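You operate a simulated robot arm through the tools that you are given. There is no shell and no other tool.

Carry out the task below with a simulated robot arm. There is one attempt and no reset: what you move stays moved.

## Task
Put things in order on the top of the long bench. At the end: the green block stands where the black dripper stood; the black dripper from the top of the long bench stands where the silver shelf bracket stood; the glue pad stands on top of the brown sanding block; the silver shelf bracket stands where the glue pad stood; whatever was shut is shut again. Leave all else as you found it, and nothing knocked over.

The check looks at the end state, three seconds after you hand in, the way a careful person would. Anything else that was tipped, shoved, dropped, spilled or broken makes it a failure.

## Robot
A 7-joint arm with a two-finger parallel gripper, fixed in place. Base frame: the origin is at the foot of the arm, x ahead of it, y to its left, z up; the work surface is at about z = 0. Lengths are in mm, angles in rad, forces in N, time in s.
With the tool pointing down near the work surface it reaches from about 220 to 580 mm from the base axis. Its first joint turns from -1.152 to 1.152 rad. Payload 2.5 kg.
Tool frame: the origin (TCP) lies between the finger pads and is the grasp point; the fingertips stand 23 mm ahead of it; z points along the fingers, y is the line along which they close. The gripper opens to 94 mm. The fingers are 38 mm wide and 10 mm thick; the gripper's body (54 by 96 mm) begins 39 mm behind the TCP.
Orientation is told as [roll, pitch, yaw] about the base's x, y, z axes, in that order, counted from this pose: with the fingers straight down and closing along the base's y, the tool's x points along the base's -x, its y along +y and its z along -z.

## Interface
- The arm moves only by the tool step_arm. Its argument "increments" is a list of rows, each a list of 7 numbers: the turn, a rotation vector about the base's x, y, z in units of 45 degrees (1.0 is 45 degrees), then the shift along the base's x, y, z in units of 500 mm (1.0 is 500 mm), then the finger opening in mm, from 0 to 94. In form: [[ax, ay, az, tx, ty, tz, hand], ...]. A call has 1 to 20 rows; each row is the pose to reach, as a shift and turn from the pose commanded when the call began. A call with a number of a shift or a turn outside -1 to 1 is refused whole. A row lasts 0.2 s, in which the tool goes at most 50 mm and 0.15 rad; a call with a longer step from one row to the next is refused whole, and so is a gripper value outside its range. Where a pose cannot be reached the arm comes as near as it can. A force on the tool above 40 N (or 10 N above the force at the start of the call, whichever is more), or a blocked arm, ends the call early, and 0.2 s more pass. The fingers move at their own pace (about 108 mm/s each) and stop on an object; they squeeze with about 20 N. The grip force told is the motor's: it shows also when the fingers shut on nothing. Time passes only in rows, and 0.2 s behind the last, so rows that repeat a pose let the fingers close. The reply holds the time, the measured pose of the TCP, the force on the tool along the base axes, the opening and the grip force, in the units named above and with some noise, with the torque about the TCP (base axes, N m) and any sound that the robot's microphone picked up.
- Cameras (640 x 400 px; columns grow to the right, rows downward): "scene" is fixed at [112.7, -398.6, 524.6]; the picture's right is [0.89, -0.46, 0.00], its down [-0.34, -0.67, -0.65] and it looks along [0.30, 0.58, -0.76] (base axes); focal length 288 px, centre (320, 200). "wrist" rides on the gripper at [86, 16, -74] in the tool frame; the picture's right is [-0.18, 0.98, 0.00], its down [-0.58, -0.11, -0.81] and it looks along [-0.79, -0.15, 0.59] (tool axes); focal length 243 px, centre (320, 200). There is no depth. A picture from a camera that has moved, and an enlarged one, comes with that camera's place and axes in the base frame and with its lens. The place of the scene camera against the robot may be out by one fixed shift of up to 18 mm in any direction.
- grab_frame(camera): a new picture of that camera. It takes no simulated time.
- inspect(camera, box): a new picture of the part [left, top, right, bottom] of that camera's present view, enlarged. It takes no simulated time.
- job_done(): hands the job in; it is judged then, once.

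Places have to be worked out from the pictures, the camera data and where the tool is seen. Open the gripper and draw the arm clear of the work before you hand the job in, unless the task says otherwise.

The tools are called after "Emit:" as a command line: name --pt "numbers of a row" for each row, then --argument value for the rest, lists and objects as JSON in quotes. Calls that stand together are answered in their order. step_arm: Moves the arm, as the interface text tells. Its arguments: {"type":"object","properties":{"increments":{"type":"array","items":{"type":"array","items":{"type":"number"}}}},"required":["increments"]} The other tools are called the same way: grab_frame (camera) takes a picture; inspect (camera, box) takes an enlarged picture of a part of a camera's view; job_done () hands the job in.

At the start:

```text
clock: 0.0
tcp_pos: [341.0, -43.8, 256.0]
tcp_rot: [0.0, 0.0, 0.0]
ft_force: [-0.3, -0.1, 0.4]
moment: [0.0, -0.02, 0.03]
opening: 93.9
gripper_force: 0.0
```

scene: 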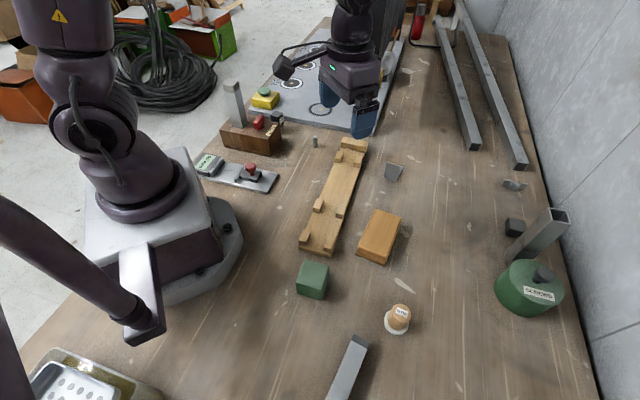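
wrist: 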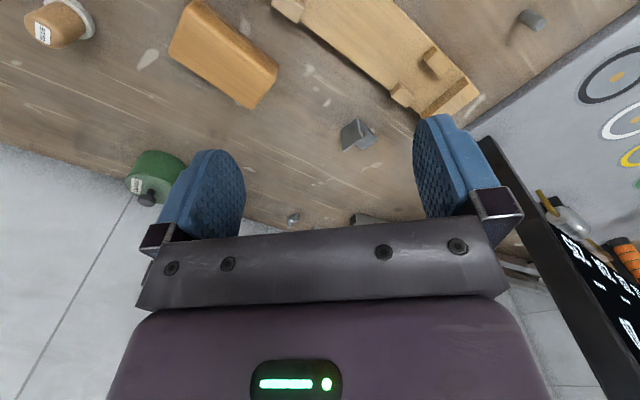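

I start by looking closely at the scene camera's view to identify the objects before moving anything.

Emit:
inspect --camera "scene" --box '[180, 70, 340, 200]'

Emit:
inspect --camera "scene" --box '[280, 120, 440, 220]'

Emit:
inspect --camera "scene" --box '[270, 200, 430, 340]'

Emit:
inspect --camera "scene" --box '[460, 160, 620, 330]'

Emit:
inspect --camera "scene" --box '[0, 300, 400, 400]'

Emit:
inspect --camera "scene" --box '[240, 0, 560, 180]'

```text
3.08 times, centred on (260, 135) of scene
camera zoom: at [112.7, -398.6, 524.6], right [0.89, -0.46, 0.0], down [-0.34, -0.67, -0.65], along [0.3, 0.58, -0.76], focal length 886 px, centre (505, 400)
```

zoom: 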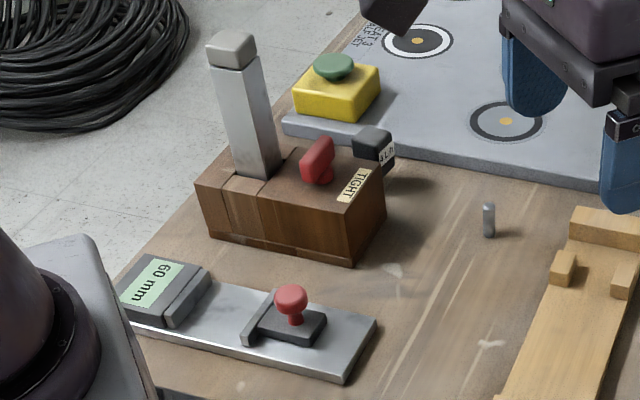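

```text
4.00 times, centred on (360, 170) of scene
camera zoom: at [112.7, -398.6, 524.6], right [0.89, -0.46, 0.0], down [-0.34, -0.67, -0.65], along [0.3, 0.58, -0.76], focal length 1152 px, centre (160, 320)
```

zoom: 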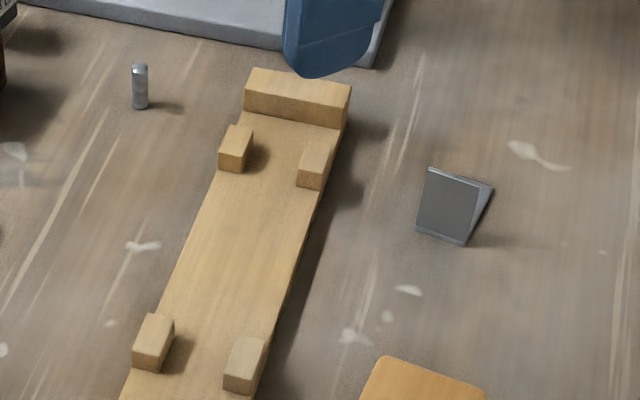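

```text
2.86 times, centred on (350, 270) of scene
camera zoom: at [112.7, -398.6, 524.6], right [0.89, -0.46, 0.0], down [-0.34, -0.67, -0.65], along [0.3, 0.58, -0.76], focal length 823 px, centre (234, 0)
```

zoom: 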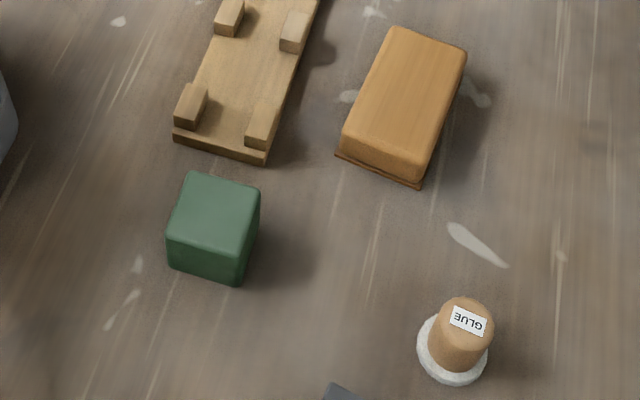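

```text
2.35 times, centred on (540, 245) of scene
camera zoom: at [112.7, -398.6, 524.6], right [0.89, -0.46, 0.0], down [-0.34, -0.67, -0.65], along [0.3, 0.58, -0.76], focal length 677 px, centre (-198, 94)
```

zoom: 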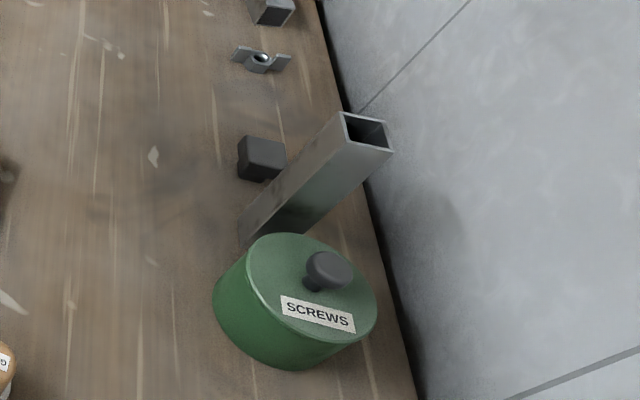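

```text
1.60 times, centred on (200, 350) of scene
camera zoom: at [112.7, -398.6, 524.6], right [0.89, -0.46, 0.0], down [-0.34, -0.67, -0.65], along [0.3, 0.58, -0.76], focal length 461 px, centre (512, -40)
```

zoom: 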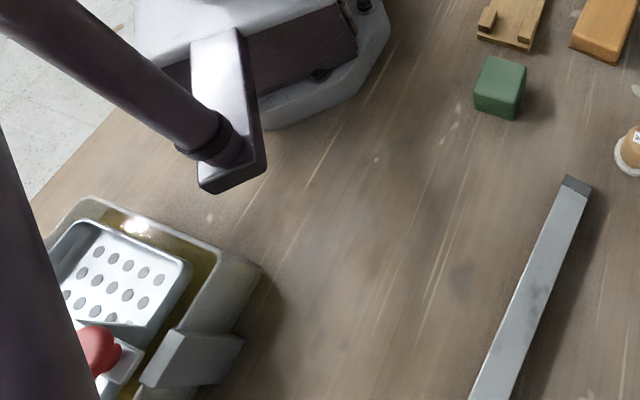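

```text
2.00 times, centred on (400, 90) of scene
camera zoom: at [112.7, -398.6, 524.6], right [0.89, -0.46, 0.0], down [-0.34, -0.67, -0.65], along [0.3, 0.58, -0.76], focal length 576 px, centre (160, 420)
```

zoom: 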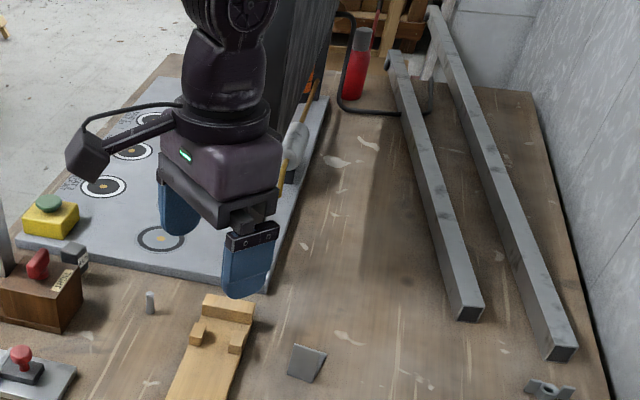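

The black item labelled "4 L/H" behind the wooden "TIGHT" block looks like the dripper (a drip emitter), roughly at (343, 327). I raise the arm and turn the wrist camera toward the left side to survey that area.

Emit:
step_arm --pt "0 0 0.1667 -0.03 0.058 0.025 94" --pt "0 0 0.3333 -0.06 0.116 0.05 94" --pt "0 0 0.5 -0.09 0.174 0.075 94" --pt "0 0 0.6667 -0.12 0.232 0.1 94" --pt "0 0 0.8333 -0.15 0.29 0.125 94" --pt "0 0 1 -0.18 0.348 0.15 94" --pt "0 0 1 -0.18 0.348 0.15 94"

Emit:
grab_frame --camera "wrist"

Emit:
grab_frame --camera "scene"

```text
clock: 1.6
tcp_pos: [251.8, 128.9, 332.2]
tcp_rot: [0.0, 0.0, 0.79]
ft_force: [0.3, 0.5, -0.5]
moment: [0.0, -0.02, 0.01]
opening: 94.0
gripper_force: 0.0
```

```text
taken
camera wrist: at [178.5, 80.2, 407.3], right [-0.57, 0.82, 0.0], down [0.49, 0.34, 0.81], along [0.66, 0.46, -0.59], focal length 243 px, centre (320, 200)
```

wrist: 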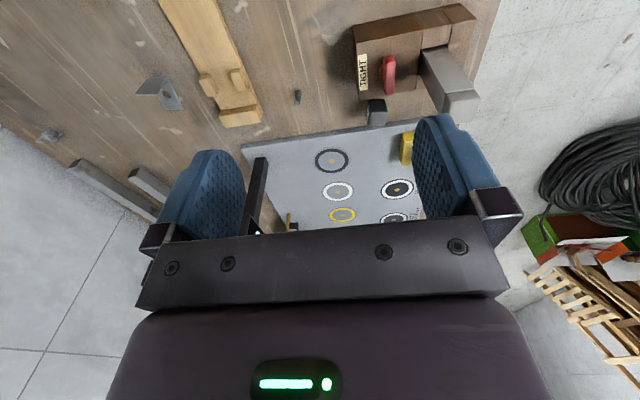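

```text
taken
```

scene: 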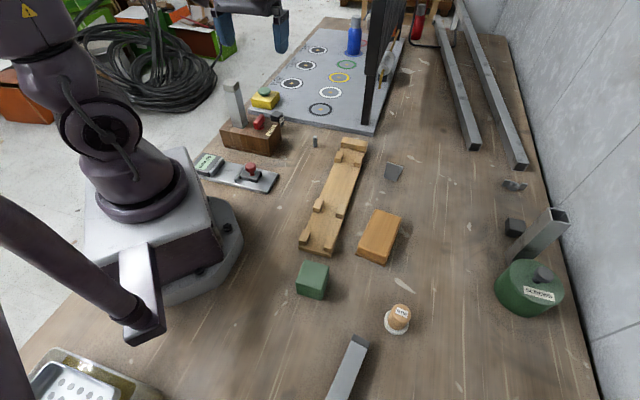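

The arm is now out of the way of the scene camera. I zoom in on the "TIGHT" block and the dripper, on the target plate and on the rest of the bench.

Emit:
inspect --camera "scene" --box '[215, 75, 295, 160]'

Emit:
inspect --camera "wrist" --box '[280, 0, 500, 140]'

Emit:
inspect --camera "scene" --box '[250, 0, 420, 140]'

Emit:
inspect --camera "wrist" --box '[20, 0, 260, 160]'

```text
4.71 times, centred on (255, 118) of scene
camera zoom: at [112.7, -398.6, 524.6], right [0.89, -0.46, 0.0], down [-0.34, -0.67, -0.65], along [0.3, 0.58, -0.76], focal length 1355 px, centre (626, 588)
```

zoom: 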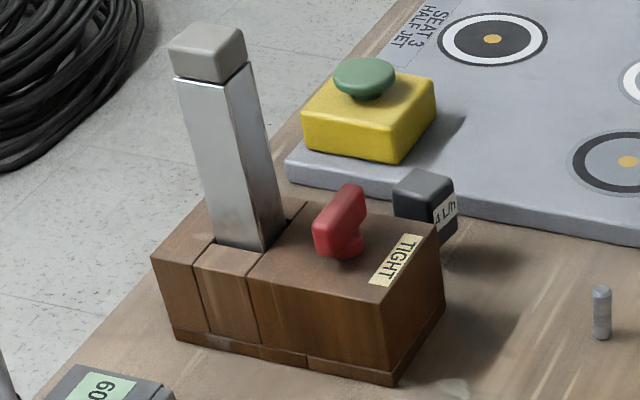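

```text
2.86 times, centred on (390, 70) of wrist
camera zoom: at [178.5, 80.2, 407.3], right [-0.57, 0.82, 0.0], down [0.49, 0.34, 0.81], along [0.66, 0.46, -0.59], focal length 693 px, centre (120, 571)
```

zoom: 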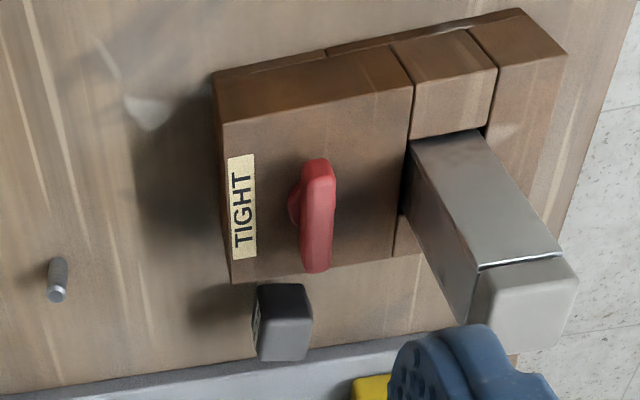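

```text
2.86 times, centred on (335, 70) of scene
camera zoom: at [112.7, -398.6, 524.6], right [0.89, -0.46, 0.0], down [-0.34, -0.67, -0.65], along [0.3, 0.58, -0.76], focal length 823 px, centre (277, 571)
```

zoom: 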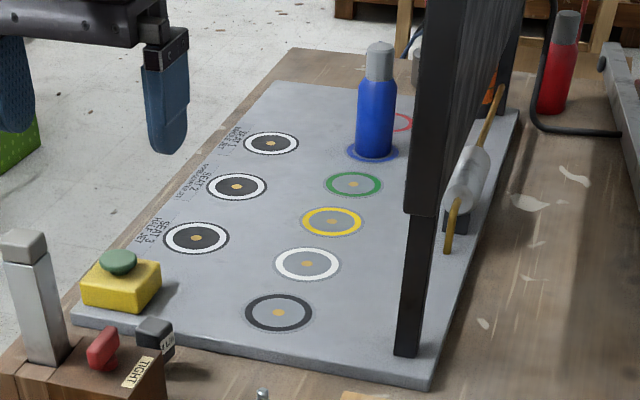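

```text
2.50 times, centred on (140, 80) of wrist
camera zoom: at [178.5, 80.2, 407.3], right [-0.57, 0.82, 0.0], down [0.49, 0.34, 0.81], along [0.66, 0.46, -0.59], focal length 606 px, centre (770, 500)
```

zoom: 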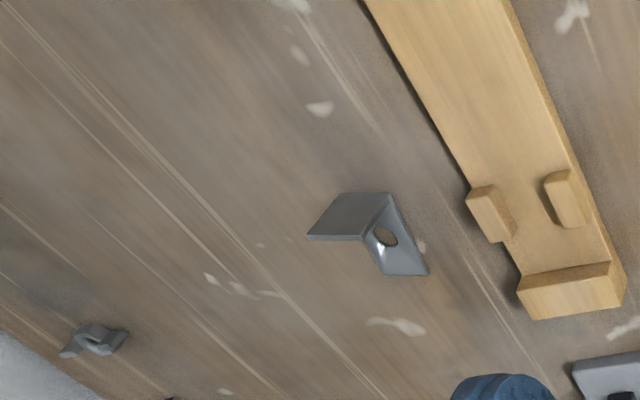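

The dripper seems to stand free just behind the "TIGHT" block, near (330–343, 310–327). I move closer with a turned wrist, staying above everything, to measure it.

Emit:
step_arm --pt "0 0 0.11 0.03 0.04 -0.07 94" --pt "0 0 0.22 0.06 0.08 -0.14 94" --pt "0 0 0.33 0.1 0.12 -0.22 94" --pt "0 0 0.33 0.1 0.12 -0.22 94"

Emit:
grab_frame --camera "wrist"

Emit:
inspect --camera "wrist" --box '[300, 50, 460, 170]'

```text
clock: 2.6
tcp_pos: [303.6, 190.0, 221.0]
tcp_rot: [-0.001, 0.0, 1.049]
ft_force: [0.8, 1.0, -0.1]
moment: [0.02, -0.01, -0.04]
opening: 94.0
gripper_force: 0.0
```

```text
taken
camera wrist: at [245.1, 124.6, 296.4], right [-0.76, 0.65, 0.0], down [0.38, 0.45, 0.81], along [0.53, 0.61, -0.59], focal length 243 px, centre (320, 200)
```

wrist: 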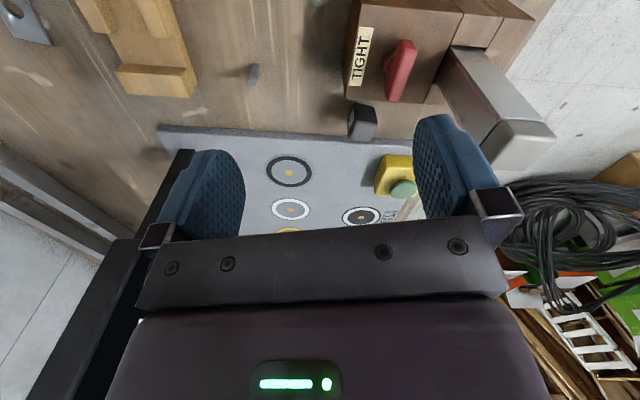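

```text
3.33 times, centred on (380, 110) of wrist
camera zoom: at [245.1, 124.6, 296.4], right [-0.76, 0.65, 0.0], down [0.38, 0.45, 0.81], along [0.53, 0.61, -0.59], focal length 809 px, centre (120, 500)
```

zoom: 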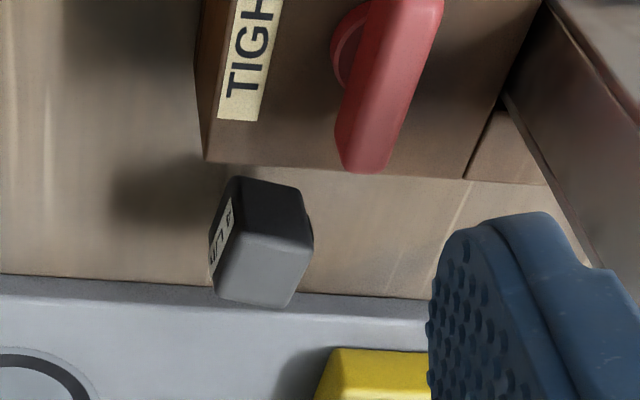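

The dripper is free-standing, about 26 mm wide and around 40 mm tall, with roughly 90 mm of space between the block and the plate. Now I survey the right side (glue pad, green block, sanding block) by moving over there at a safe height.

Emit:
step_arm --pt "0 0 -0.1667 -0.007 -0.067 0.02 94" --pt "0 0 -0.3333 -0.014 -0.134 0.04 94" --pt "0 0 -0.5 -0.02 -0.2 0.06 94" --pt "0 0 -0.6667 -0.027 -0.267 0.08 94" --pt "0 0 -0.8333 -0.034 -0.334 0.1 94" --pt "0 0 -1 -0.04 -0.4 0.12 94"

Emit:
step_arm --pt "0 0 -0.1667 -0.005 -0.06 0.0 94" --pt "0 0 -0.3333 -0.01 -0.12 0.0 94" --pt "0 0 -0.5 -0.015 -0.18 0.0 94" --pt "0 0 -0.6667 -0.02 -0.24 0.0 94" --pt "0 0 -0.8333 -0.025 -0.3 0.0 94" --pt "0 0 -1 -0.03 -0.36 0.0 94" --pt "0 0 -1 -0.03 -0.36 0.0 94"

Emit:
grab_frame --camera "wrist"

Emit:
grab_frame --camera "scene"

```text
clock: 4.0
tcp_pos: [281.8, -11.0, 280.3]
tcp_rot: [0.0, 0.0, 0.258]
ft_force: [-0.5, 0.7, -0.4]
moment: [-0.01, 0.01, 0.0]
opening: 94.1
gripper_force: 0.1
```

```text
clock: 5.6
tcp_pos: [267.0, -189.7, 281.6]
tcp_rot: [0.0, -0.001, -0.528]
ft_force: [0.6, 0.6, -0.7]
moment: [0.01, -0.02, 0.0]
opening: 94.0
gripper_force: 0.1
```

```text
taken
camera wrist: at [199.8, -132.3, 356.5], right [0.65, 0.76, 0.0], down [0.45, -0.39, 0.81], along [0.61, -0.53, -0.59], focal length 243 px, centre (320, 200)
```

wrist: 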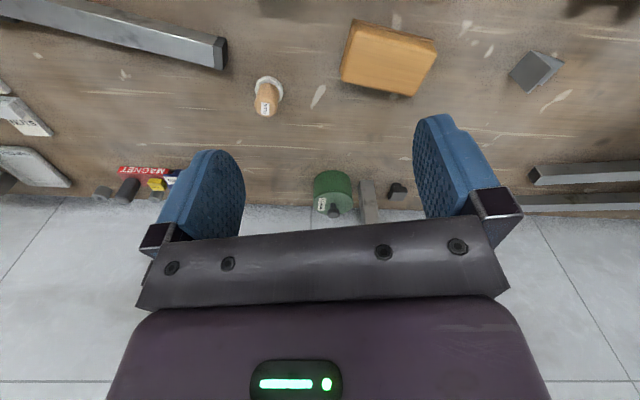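

```text
taken
```

scene: 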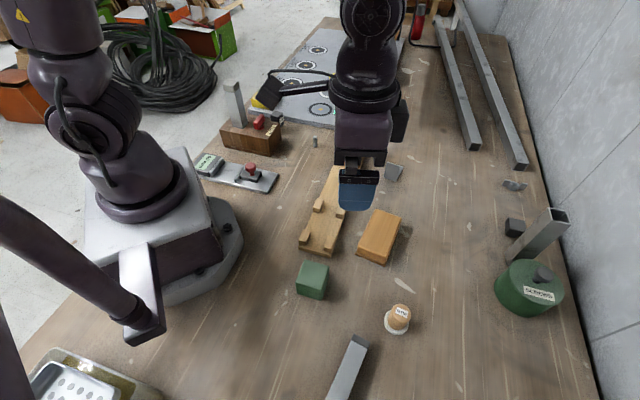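

The wrist camera sees glue pad, sanding block and bracket from here. I enlarge those for measurement.

Emit:
inspect --camera "wrist" --box '[220, 10, 320, 130]'

Emit:
inspect --camera "wrist" --box '[320, 0, 480, 110]'

Emit:
inspect --camera "wrist" --box '[480, 20, 600, 120]'

Emit:
inspect --camera "wrist" --box '[0, 0, 240, 220]'

```text
3.33 times, centred on (270, 70) of wrist
camera zoom: at [199.8, -132.3, 356.5], right [0.65, 0.76, 0.0], down [0.45, -0.39, 0.81], along [0.61, -0.53, -0.59], focal length 809 px, centre (487, 633)
```

zoom: 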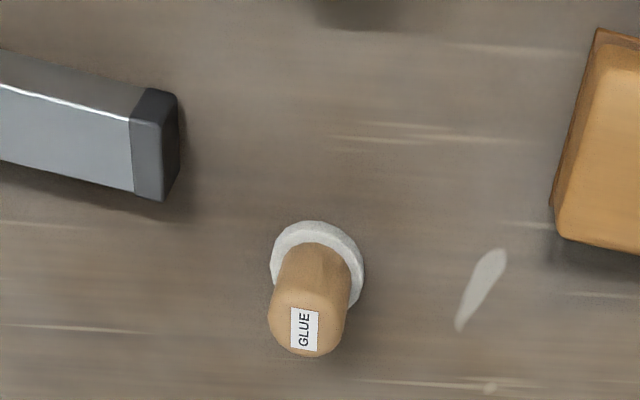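

```text
3.64 times, centred on (400, 55) of wrist
camera zoom: at [199.8, -132.3, 356.5], right [0.65, 0.76, 0.0], down [0.45, -0.39, 0.81], along [0.61, -0.53, -0.59], focal length 882 px, centre (29, 727)
```

zoom: 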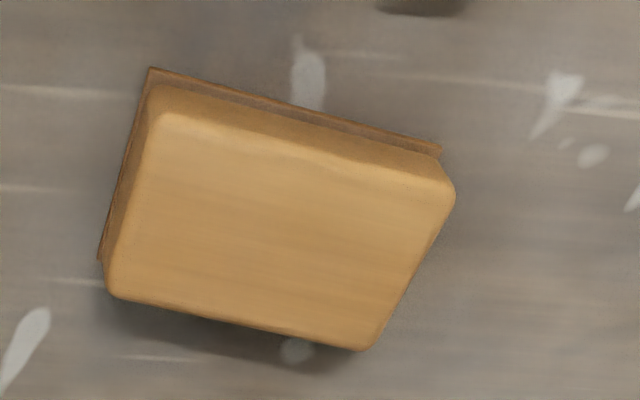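

```text
4.00 times, centred on (540, 70) of wrist
camera zoom: at [199.8, -132.3, 356.5], right [0.65, 0.76, 0.0], down [0.45, -0.39, 0.81], along [0.61, -0.53, -0.59], focal length 970 px, centre (-560, 720)
```

zoom: 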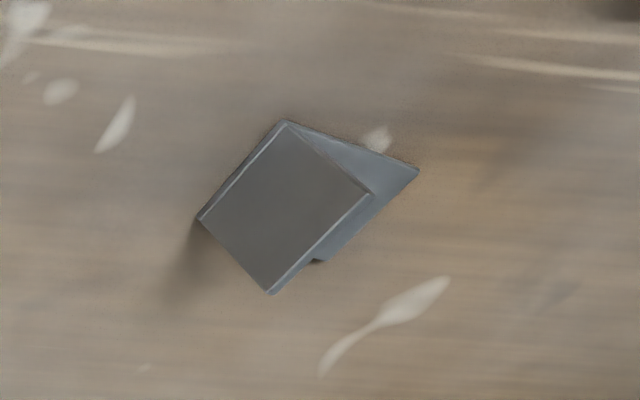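

```text
1.82 times, centred on (120, 110) of wrist
camera zoom: at [199.8, -132.3, 356.5], right [0.65, 0.76, 0.0], down [0.45, -0.39, 0.81], along [0.61, -0.53, -0.59], focal length 441 px, centre (684, 364)
```

zoom: 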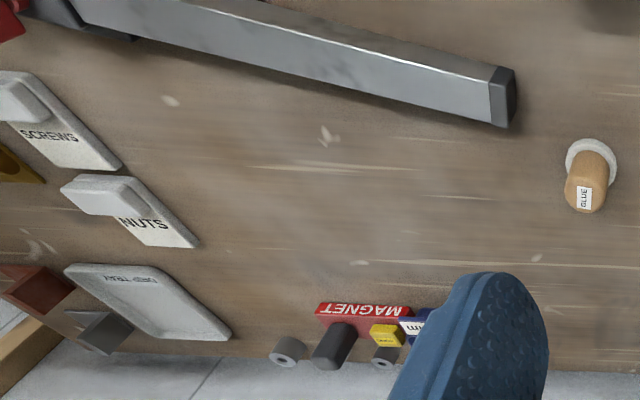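

From this view I estimate: glue pad centre ≈ (298, -318), ~52 mm tall with a ~34 mm handle; sanding block 110×64 centred ≈ (373, -166); bracket upright leg at ≈ (504, -25). I go above the glue pad at z = 110 with narrower fingers to check the estimate.

Emit:
step_arm --pt "0 0 0 0.01 -0.043 -0.057 70" --pt "0 0 0 0.021 -0.086 -0.114 70" --pt "0 0 0 0.031 -0.128 -0.171 70" --pt "0 0 0 0.041 -0.171 -0.229 70" --pt "0 0 0 0.052 -0.214 -0.286 70" --pt "0 0 0 0.062 -0.2566 -0.343 70" --pt "0 0 0 0.062 -0.2566 -0.343 70"

Emit:
grab_frame --camera "wrist"

Emit:
grab_frame --camera "scene"

```text
clock: 7.2
tcp_pos: [297.8, -319.9, 110.4]
tcp_rot: [0.0, 0.0, -0.527]
ft_force: [0.5, 0.4, 1.0]
moment: [-0.03, -0.02, -0.01]
opening: 69.9
gripper_force: 0.1
```

```text
taken
camera wrist: at [230.6, -261.1, 185.5], right [0.65, 0.76, 0.0], down [0.45, -0.39, 0.81], along [0.61, -0.53, -0.59], focal length 243 px, centre (320, 200)
```

wrist: 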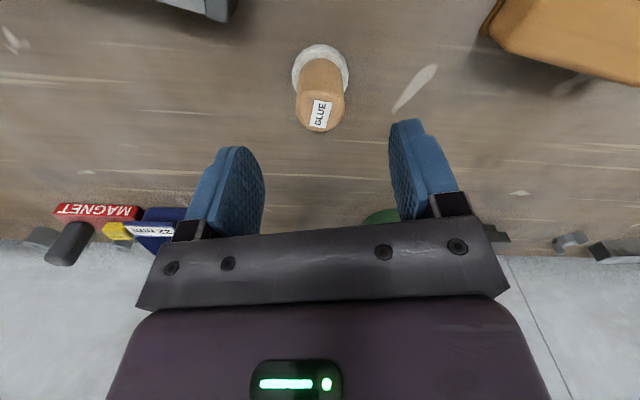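

```text
taken
```

scene: 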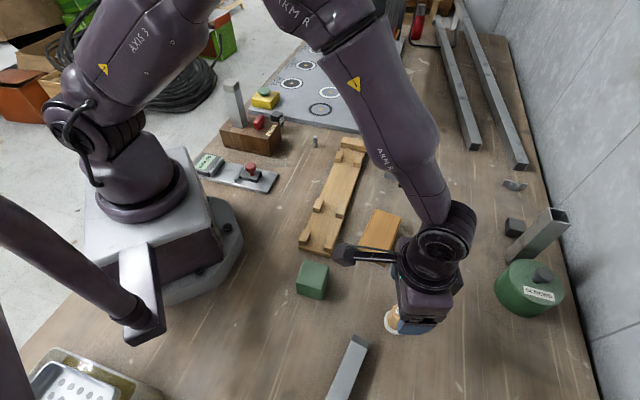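

The pad sits centred between the fingers from left to right. I zoom in to refine its position along the viewing direction.

Emit:
inspect --camera "wrist" --box '[260, 30, 380, 150]'

Emit:
inspect --camera "scene" --box '[320, 220, 480, 350]'

```text
3.33 times, centred on (320, 90) of wrist
camera zoom: at [230.6, -261.1, 185.5], right [0.65, 0.76, 0.0], down [0.45, -0.39, 0.81], along [0.61, -0.53, -0.59], focal length 809 px, centre (320, 567)
```

zoom: 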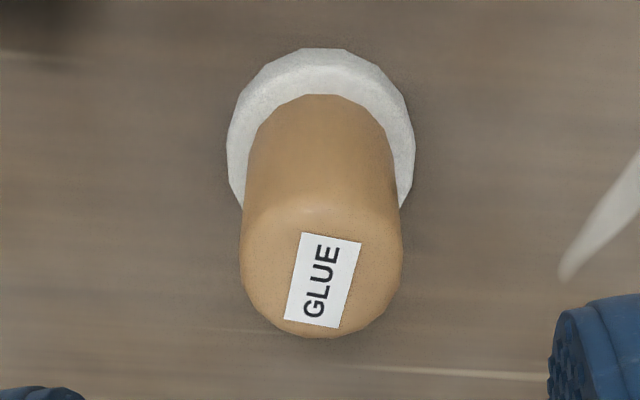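

```text
3.08 times, centred on (400, 285) of scene
camera zoom: at [112.7, -398.6, 524.6], right [0.89, -0.46, 0.0], down [-0.34, -0.67, -0.65], along [0.3, 0.58, -0.76], focal length 886 px, centre (74, -62)
```

zoom: 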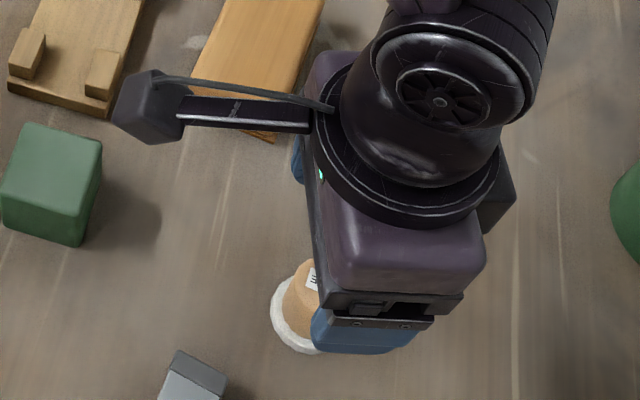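

The pad's centre comes out at about (297.5, -318.7), handle ≈30 mm wide with its top near z = 52; I record this as the bracket's future place. I descend to z ≈ 36 around the handle.

Emit:
step_arm --pt "0 0 0 0 0.002 -0.05 70" --pt "0 0 0 0 0.002 -0.1 70" --pt "0 0 0 0 0.002 -0.148 70" --pt "0 0 0 0 0.002 -0.148 70"

Emit:
grab_frame --camera "wrist"

```text
clock: 8.2
tcp_pos: [298.5, -317.6, 36.0]
tcp_rot: [0.0, 0.0, -0.525]
ft_force: [-0.1, 0.3, -0.1]
moment: [-0.03, -0.01, -0.01]
opening: 70.0
gripper_force: 0.0
```

```text
taken
camera wrist: at [231.5, -260.0, 111.5], right [0.65, 0.76, 0.0], down [0.45, -0.39, 0.81], along [0.61, -0.53, -0.59], focal length 243 px, centre (320, 200)
```

wrist: 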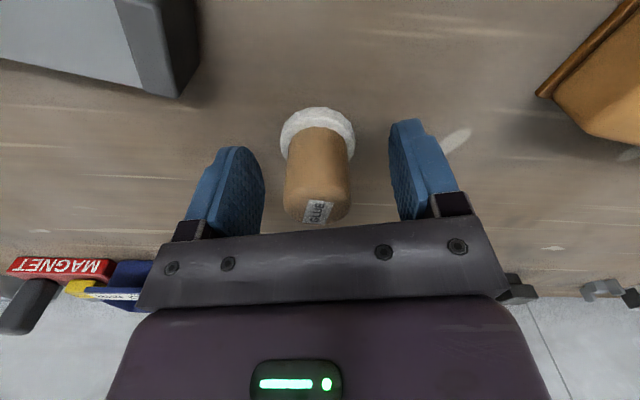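

The fingers straddle the cork handle evenly. I close on it.

Emit:
step_arm --pt "0 0 0 0 0 0 15" --pt "0 0 0 0 0 0 15" --pt "0 0 0 0 0 0 15" --pt "0 0 0 0 0 0 15"

Emit:
grab_frame --camera "wrist"

```text
clock: 9.2
tcp_pos: [297.6, -317.2, 36.9]
tcp_rot: [0.0, 0.0, -0.527]
ft_force: [0.0, 0.6, 0.2]
moment: [-0.02, 0.04, -0.01]
opening: 30.5
gripper_force: 20.2
```

```text
taken
camera wrist: at [231.4, -259.9, 111.8], right [0.65, 0.76, 0.0], down [0.45, -0.39, 0.81], along [0.61, -0.53, -0.59], focal length 243 px, centre (320, 200)
```

wrist: 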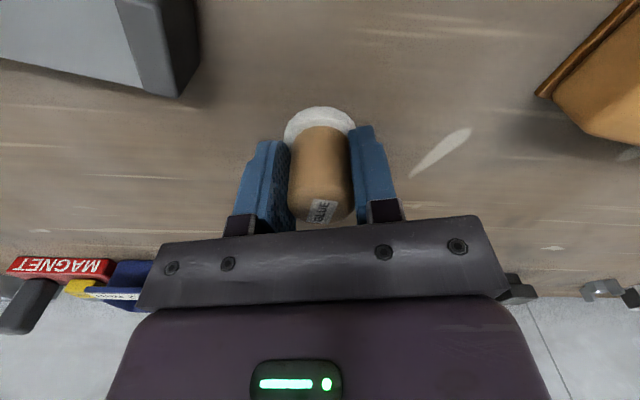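

The handle is held (opening 30.5 mm, 20 N). I lift it gently to z ≈ 136.

Emit:
step_arm --pt "0 0 0 0 0 0.01 15" --pt "0 0 0 0 0 0.04 15" --pt "0 0 0 0 0 0.08 15" --pt "0 0 0 0 0 0.13 15" --pt "0 0 0 0 0 0.18 15" --pt "0 0 0 0 0 0.2 15"

Emit:
grab_frame --camera "wrist"

```text
clock: 10.6
tcp_pos: [297.4, -317.0, 136.4]
tcp_rot: [0.001, 0.001, -0.526]
ft_force: [0.5, 0.5, 0.6]
moment: [0.03, -0.02, -0.01]
opening: 14.9
gripper_force: 0.0
```

```text
taken
camera wrist: at [231.1, -259.0, 212.1], right [0.65, 0.76, 0.0], down [0.45, -0.39, 0.81], along [0.61, -0.53, -0.59], focal length 243 px, centre (320, 200)
```

wrist: 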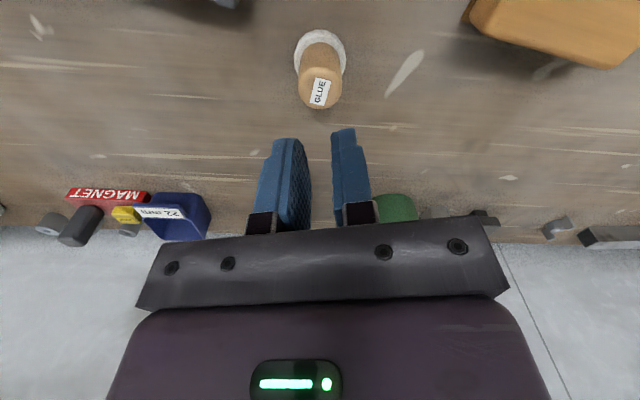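

The pad stayed on the bench: the fingers slipped off (opening fell to 15 mm). It may be tacky or heavy; I check that it still stands upright and in place.

Emit:
inspect --camera "wrist" --box '[260, 10, 380, 130]'

Emit:
inspect --camera "scene" --box '[340, 260, 460, 350]'

```text
3.33 times, centred on (320, 70) of wrist
camera zoom: at [231.1, -259.0, 212.1], right [0.65, 0.76, 0.0], down [0.45, -0.39, 0.81], along [0.61, -0.53, -0.59], focal length 809 px, centre (320, 633)
```

zoom: 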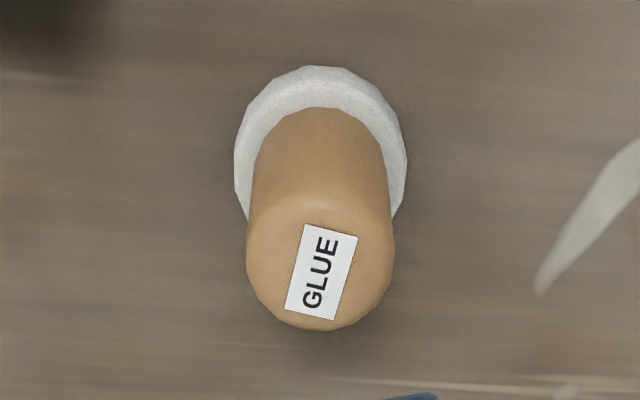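

```text
4.44 times, centred on (400, 305) of scene
camera zoom: at [112.7, -398.6, 524.6], right [0.89, -0.46, 0.0], down [-0.34, -0.67, -0.65], along [0.3, 0.58, -0.76], focal length 1280 px, centre (-36, -267)
```

zoom: 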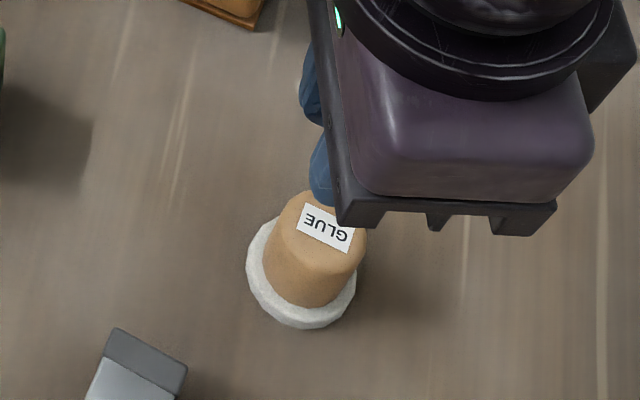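

It is unmoved and upright, so it probably sticks to the bench. I open, go back down, grip again a little lower and then lift only a few millimetres to read the force.

Emit:
step_arm --pt "0 0 0 0 0 0 66" --pt "0 0 0 0 0 0 66" --pt "0 0 0 0.002 -0.002 -0.07 66" --pt "0 0 0 0.002 -0.002 -0.14 66" --pt "0 0 0 0.002 -0.002 -0.203 66" --pt "0 0 0 0.002 -0.002 -0.203 66" --pt "0 0 0 0.002 -0.002 -0.203 10" --pt "0 0 0 0.002 -0.002 -0.203 10" --pt "0 0 0 0.002 -0.002 -0.203 10" --pt "0 0 0 0.002 -0.002 -0.203 10"

Emit:
step_arm --pt "0 0 0 0 0 0.002 10" --pt "0 0 0 0 0 0.004 10" --pt "0 0 0 0 0 0.004 10"

```text
clock: 12.8
tcp_pos: [298.5, -318.7, 35.1]
tcp_rot: [-0.002, -0.001, -0.525]
ft_force: [-0.3, -0.3, -0.3]
moment: [-0.01, -0.01, -0.04]
opening: 30.9
gripper_force: 19.9
```

```text
clock: 13.6
tcp_pos: [298.1, -318.1, 36.8]
tcp_rot: [0.002, 0.0, -0.525]
ft_force: [0.3, 0.8, -0.2]
moment: [-0.04, 0.01, 0.0]
opening: 30.9
gripper_force: 19.8
```

No downward pull shows after 2 mm. I lift a further 10 mm slowly and look whether the pad comes along.

Emit:
step_arm --pt "0 0 0 0 0 0.004 10" --pt "0 0 0 0 0 0.008 10" --pt "0 0 0 0 0 0.012 10" --pt "0 0 0 0 0 0.016 10" --pt "0 0 0 0 0 0.02 10" --pt "0 0 0 0 0 0.02 10"

Emit:
inspect --camera "wrist" --box '[220, 80, 420, 240]'

Emit:
inspect --camera "scene" --box '[340, 260, 460, 350]'

```text
clock: 15.0
tcp_pos: [298.6, -318.3, 46.4]
tcp_rot: [-0.001, 0.001, -0.524]
ft_force: [0.8, 0.4, -1.0]
moment: [-0.02, -0.01, 0.07]
opening: 31.0
gripper_force: 19.7
```

```text
2.50 times, centred on (320, 160) of wrist
camera zoom: at [231.7, -259.9, 122.4], right [0.65, 0.76, 0.0], down [0.45, -0.39, 0.81], along [0.61, -0.53, -0.59], focal length 606 px, centre (320, 300)
```

zoom: 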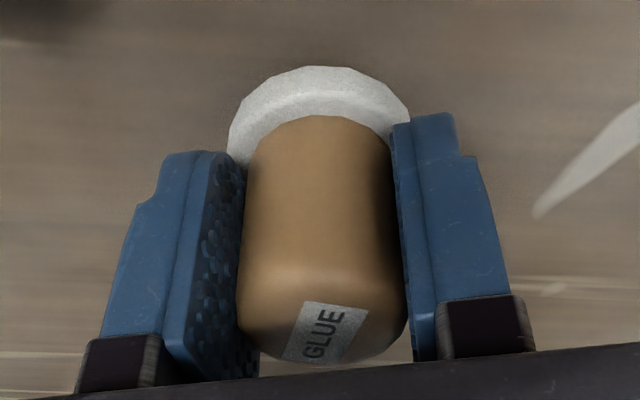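

```text
4.44 times, centred on (400, 305) of scene
camera zoom: at [112.7, -398.6, 524.6], right [0.89, -0.46, 0.0], down [-0.34, -0.67, -0.65], along [0.3, 0.58, -0.76], focal length 1280 px, centre (-36, -267)
```

zoom: 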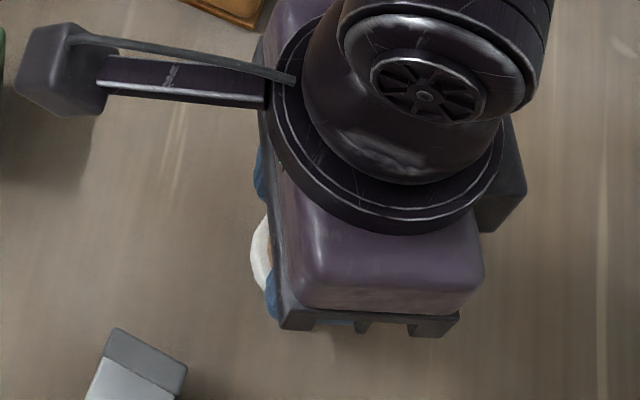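

The pad keeps the same place in the fingers, so it is lifted this time. I continue upward slowly and watch the opening.

Emit:
step_arm --pt "0 0 0 0 0 0.01 10" --pt "0 0 0 0 0 0.02 10" --pt "0 0 0 0 0 0.03 10" --pt "0 0 0 0 0 0.04 10" --pt "0 0 0 0 0 0.05 10" --pt "0 0 0 0 0 0.06 10"

Emit:
inspect --camera "wrist" --box '[220, 80, 420, 240]'

```text
clock: 16.4
tcp_pos: [297.9, -318.2, 76.6]
tcp_rot: [0.0, 0.0, -0.526]
ft_force: [-0.3, -0.3, 0.1]
moment: [0.0, 0.01, -0.02]
opening: 31.1
gripper_force: 20.7
```

```text
2.50 times, centred on (320, 160) of wrist
camera zoom: at [231.9, -260.2, 152.5], right [0.65, 0.76, 0.0], down [0.45, -0.39, 0.81], along [0.61, -0.53, -0.59], focal length 606 px, centre (320, 300)
```

zoom: 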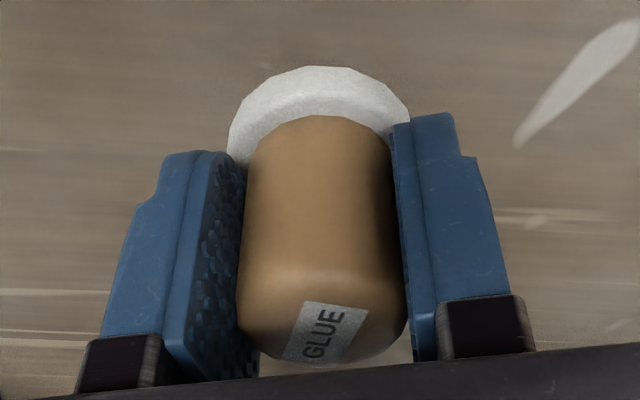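

It is firmly held now. I raise it to z ≈ 126 and carry it over the sanding block's centre (≈373, -166) at a moderate speed.

Emit:
step_arm --pt "0 0 0 0 0 0.03 10" --pt "0 0 0 0 0 0.06 10" --pt "0 0 0 0 0 0.1 10" --pt "0 0 0 0.015 0.0305 0.1 10" --pt "0 0 0 0.03 0.061 0.1 10" --pt "0 0 0 0.045 0.0915 0.1 10" --pt "0 0 0 0.06 0.122 0.1 10" --pt "0 0 0 0.075 0.1525 0.1 10" --pt "0 0 0 0.09 0.183 0.1 10" --pt "0 0 0 0.105 0.2135 0.1 10" --pt "0 0 0 0.12 0.244 0.1 10" --pt "0 0 0 0.135 0.2745 0.1 10" --pt "0 0 0 0.15 0.305 0.1 10" --pt "0 0 0 0.15 0.305 0.1 10"

Emit:
grab_frame --camera "wrist"

Emit:
grab_frame --camera "scene"

```text
clock: 19.4
tcp_pos: [373.6, -165.0, 127.6]
tcp_rot: [-0.001, -0.002, -0.526]
ft_force: [-0.2, 0.2, -1.0]
moment: [0.01, 0.01, -0.01]
opening: 31.0
gripper_force: 20.2
```

```text
taken
camera wrist: at [306.9, -106.9, 202.6], right [0.65, 0.76, 0.0], down [0.45, -0.39, 0.81], along [0.61, -0.53, -0.59], focal length 243 px, centre (320, 200)
```

wrist: 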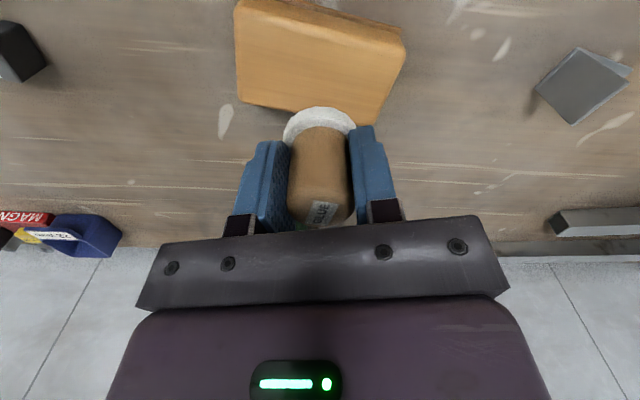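

```text
taken
```

scene: 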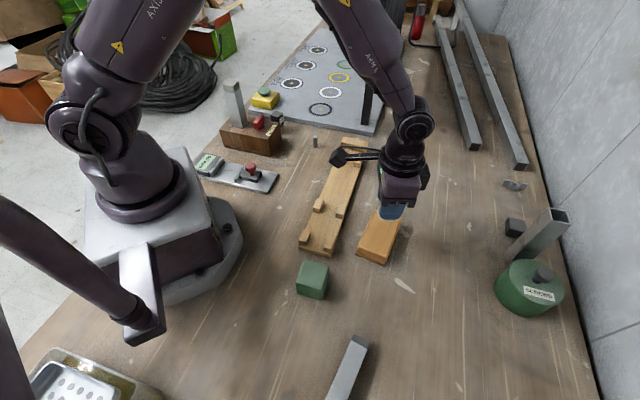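

I check the block's top face in this view to confirm its centre and height.

Emit:
inspect --camera "wrist" --box '[220, 0, 420, 130]'

```text
3.08 times, centred on (320, 65) of wrist
camera zoom: at [306.9, -106.9, 202.6], right [0.65, 0.76, 0.0], down [0.45, -0.39, 0.81], along [0.61, -0.53, -0.59], focal length 746 px, centre (320, 615)
```

zoom: 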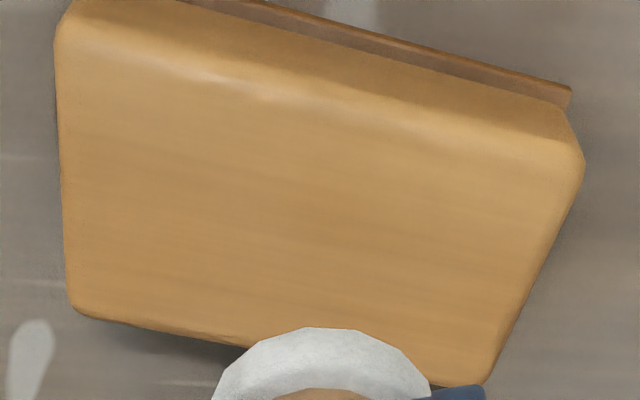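

The base corner reproduces at (397, -107), so the centre (373, -166) holds, with the top at z ≈ 31. I lower the pad to just above it (TCP z ≈ 73).

Emit:
step_arm --pt "0 0 0 0 0 -0.025 10" --pt "0 0 0 0 0 -0.05 10" --pt "0 0 0 0 0 -0.075 10" --pt "0 0 0 0 0 -0.095 10" --pt "0 0 0 0 0 -0.108 10" --pt "0 0 0 0 0 -0.108 10"

Emit:
grab_frame --camera "wrist"

Emit:
inspect --camera "scene" --box '[330, 180, 450, 280]'

```text
clock: 20.8
tcp_pos: [373.5, -166.6, 71.2]
tcp_rot: [0.0, -0.002, -0.524]
ft_force: [0.4, -0.2, 0.5]
moment: [-0.04, 0.0, 0.01]
opening: 30.9
gripper_force: 19.9
```

```text
taken
camera wrist: at [306.6, -107.7, 147.9], right [0.65, 0.76, 0.0], down [0.45, -0.39, 0.81], along [0.61, -0.53, -0.59], focal length 243 px, centre (320, 200)
```

wrist: 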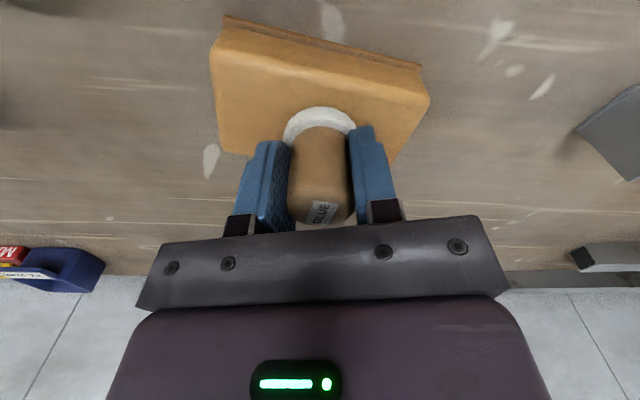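

```text
4.00 times, centred on (390, 230) of scene
camera zoom: at [112.7, -398.6, 524.6], right [0.89, -0.46, 0.0], down [-0.34, -0.67, -0.65], along [0.3, 0.58, -0.76], focal length 1152 px, centre (40, 80)
```

zoom: 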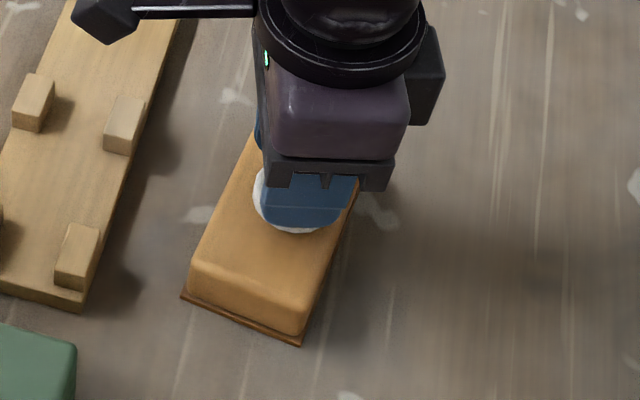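

The pad hovers over the middle of the sanding block. I lower in 1 mm steps to find contact.

Emit:
step_arm --pt "0 0 0 0 0 -0.002 10" --pt "0 0 0 0 0 -0.004 10" --pt "0 0 0 0 0 -0.006 10" --pt "0 0 0 0 0 -0.008 10"

Emit:
inspect --camera "wrist" --box '[200, 0, 440, 160]'

```text
clock: 21.8
tcp_pos: [372.9, -165.9, 68.4]
tcp_rot: [-0.002, -0.001, -0.525]
ft_force: [-5.8, 4.0, 20.8]
moment: [0.05, 0.1, 0.01]
opening: 31.4
gripper_force: 20.2
```

```text
2.50 times, centred on (320, 80) of wrist
camera zoom: at [306.9, -107.7, 145.1], right [0.65, 0.76, 0.0], down [0.45, -0.39, 0.81], along [0.61, -0.53, -0.59], focal length 606 px, centre (320, 500)
```

zoom: 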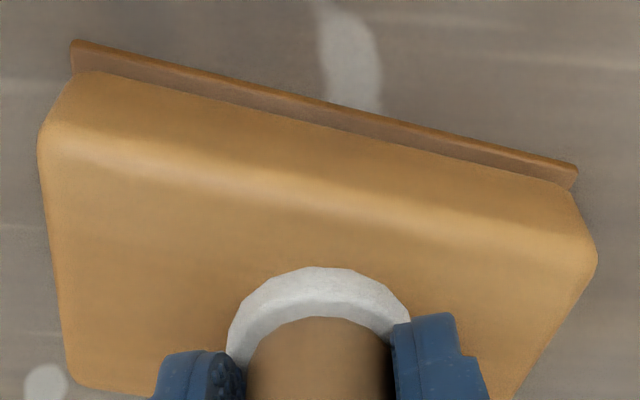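

Contact: 20 N at TCP z ≈ 68. I ease the pressure by about 1 mm, then open the fingers.

Emit:
step_arm --pt "0 0 0 0 0 0.001 10" --pt "0 0 0 0 0 0.002 10" --pt "0 0 0 0 0 0.002 10"

```text
clock: 22.6
tcp_pos: [374.5, -165.2, 69.7]
tcp_rot: [0.0, -0.002, -0.527]
ft_force: [3.3, -0.3, 6.9]
moment: [-0.06, -0.2, 0.01]
opening: 30.6
gripper_force: 19.6
```

The pressure is down to about 7 N and the pad rests on the block. I open the fingers to 60 mm.

Emit:
step_arm --pt "0 0 0 0 0 0 34" --pt "0 0 0 0 0 0 40" --pt "0 0 0 0 0 0 60" --pt "0 0 0 0 0 0 60"

Emit:
inspect --camera "wrist" --box '[200, 60, 440, 240]'

```text
clock: 23.6
tcp_pos: [373.0, -165.6, 68.3]
tcp_rot: [0.0, 0.0, -0.526]
ft_force: [-0.3, -1.0, -0.1]
moment: [0.02, 0.01, 0.0]
opening: 60.1
gripper_force: 0.2
```

```text
2.22 times, centred on (320, 150) of wrist
camera zoom: at [306.6, -107.7, 145.3], right [0.65, 0.76, 0.0], down [0.45, -0.39, 0.81], along [0.61, -0.53, -0.59], focal length 539 px, centre (320, 311)
```

zoom: 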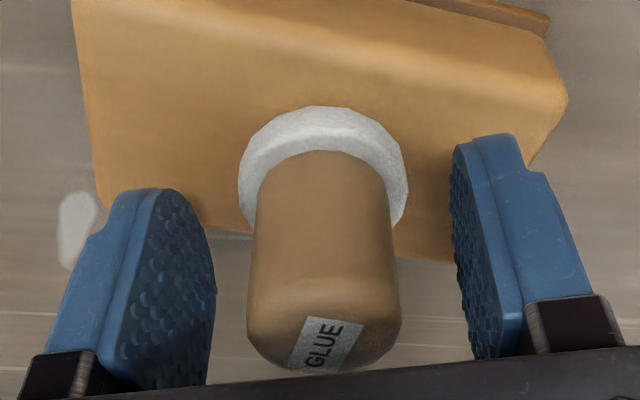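

The pad stands on the block, clear of the fingers. I rise straight up and check both views.

Emit:
step_arm --pt "0 0 0 0 0 0.02 60" --pt "0 0 0 0 0 0.06 60" --pt "0 0 0 0 0 0.12 60" --pt "0 0 0 0 0 0.2 60" --pt "0 0 0 0 0 0.24 60"

Emit:
grab_frame --camera "wrist"

Emit:
inspect --camera "scene" --box '[280, 160, 440, 300]'

```text
clock: 24.8
tcp_pos: [373.0, -166.3, 190.6]
tcp_rot: [0.0, 0.0, -0.524]
ft_force: [-0.4, -0.4, 0.6]
moment: [0.02, 0.01, 0.04]
opening: 60.2
gripper_force: 0.1
```

```text
taken
camera wrist: at [305.8, -107.7, 265.5], right [0.65, 0.76, 0.0], down [0.45, -0.39, 0.81], along [0.61, -0.53, -0.59], focal length 243 px, centre (320, 200)
```

wrist: 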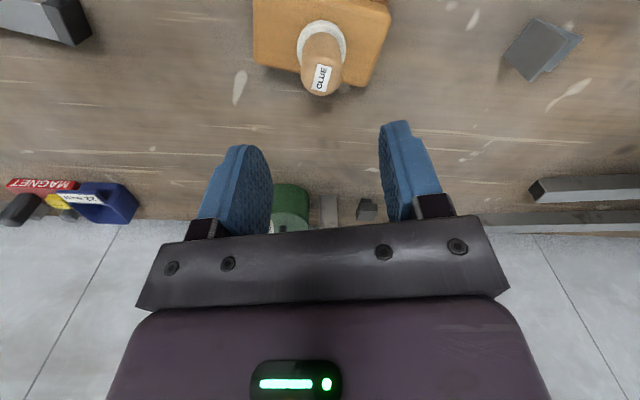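

```text
2.86 times, centred on (360, 230) of scene
camera zoom: at [112.7, -398.6, 524.6], right [0.89, -0.46, 0.0], down [-0.34, -0.67, -0.65], along [0.3, 0.58, -0.76], focal length 823 px, centre (206, 114)
```

zoom: 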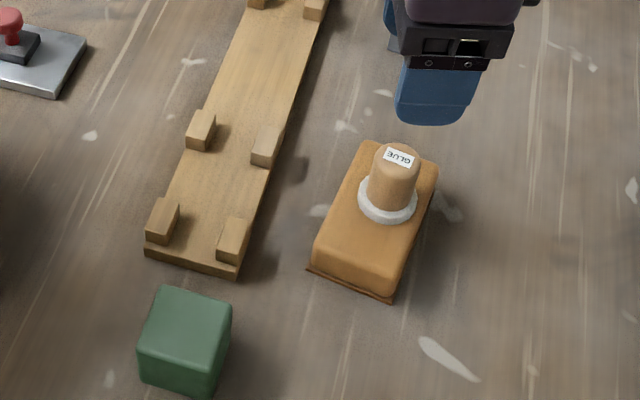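

The pad stands well on the block. Next is the bracket: I move above its upright leg (≈504, -25) and turn the closing line perpendicular to that leg (yaw ≈ -0.97).

Emit:
step_arm --pt "0 0 -0.094 0.044 0.047 -0.017 60" --pt "0 0 -0.189 0.088 0.094 -0.033 60" --pt "0 0 -0.284 0.131 0.141 -0.05 60" --pt "0 0 -0.378 0.175 0.188 -0.067 60" --pt "0 0 -0.473 0.218 0.235 -0.083 60" --pt "0 0 -0.567 0.262 0.282 -0.1 60" --pt "0 0 -0.567 0.262 0.282 -0.1 60"

Emit:
grab_frame --camera "wrist"

Emit:
grab_frame --camera "scene"

```text
clock: 26.4
tcp_pos: [506.0, -25.2, 138.5]
tcp_rot: [0.0, 0.0, -0.972]
ft_force: [0.0, 0.3, 0.5]
moment: [-0.03, 0.0, -0.02]
opening: 60.1
gripper_force: 0.0
```

```text
taken
camera wrist: at [469.1, 56.5, 214.2], right [0.92, 0.4, 0.0], down [0.24, -0.54, 0.81], along [0.32, -0.74, -0.59], focal length 243 px, centre (320, 200)
```

wrist: 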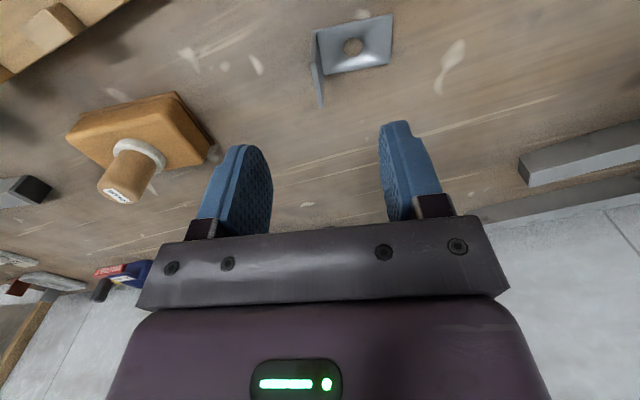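

```text
taken
```

scene: 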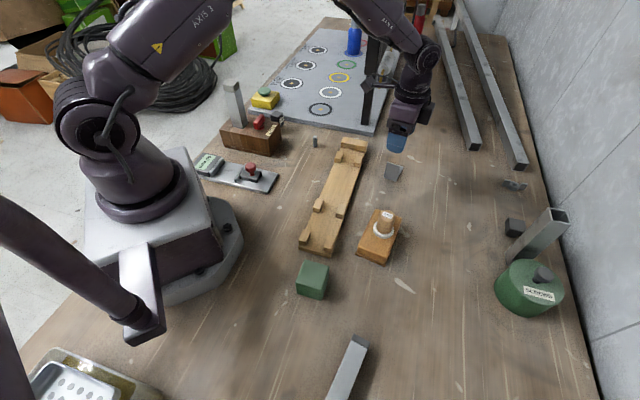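

Now I see the bracket's flat base with a hole and its upright leg seen nearly edge-on. I zoom in for the exact line.

Emit:
inspect --camera "wrist" --box '[290, 0, 410, 120]'

```text
3.33 times, centred on (350, 60) of wrist
camera zoom: at [469.1, 56.5, 214.2], right [0.92, 0.4, 0.0], down [0.24, -0.54, 0.81], along [0.32, -0.74, -0.59], focal length 809 px, centre (220, 667)
```

zoom: 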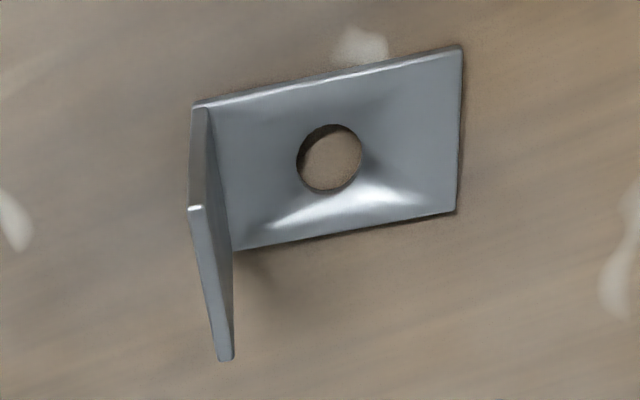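

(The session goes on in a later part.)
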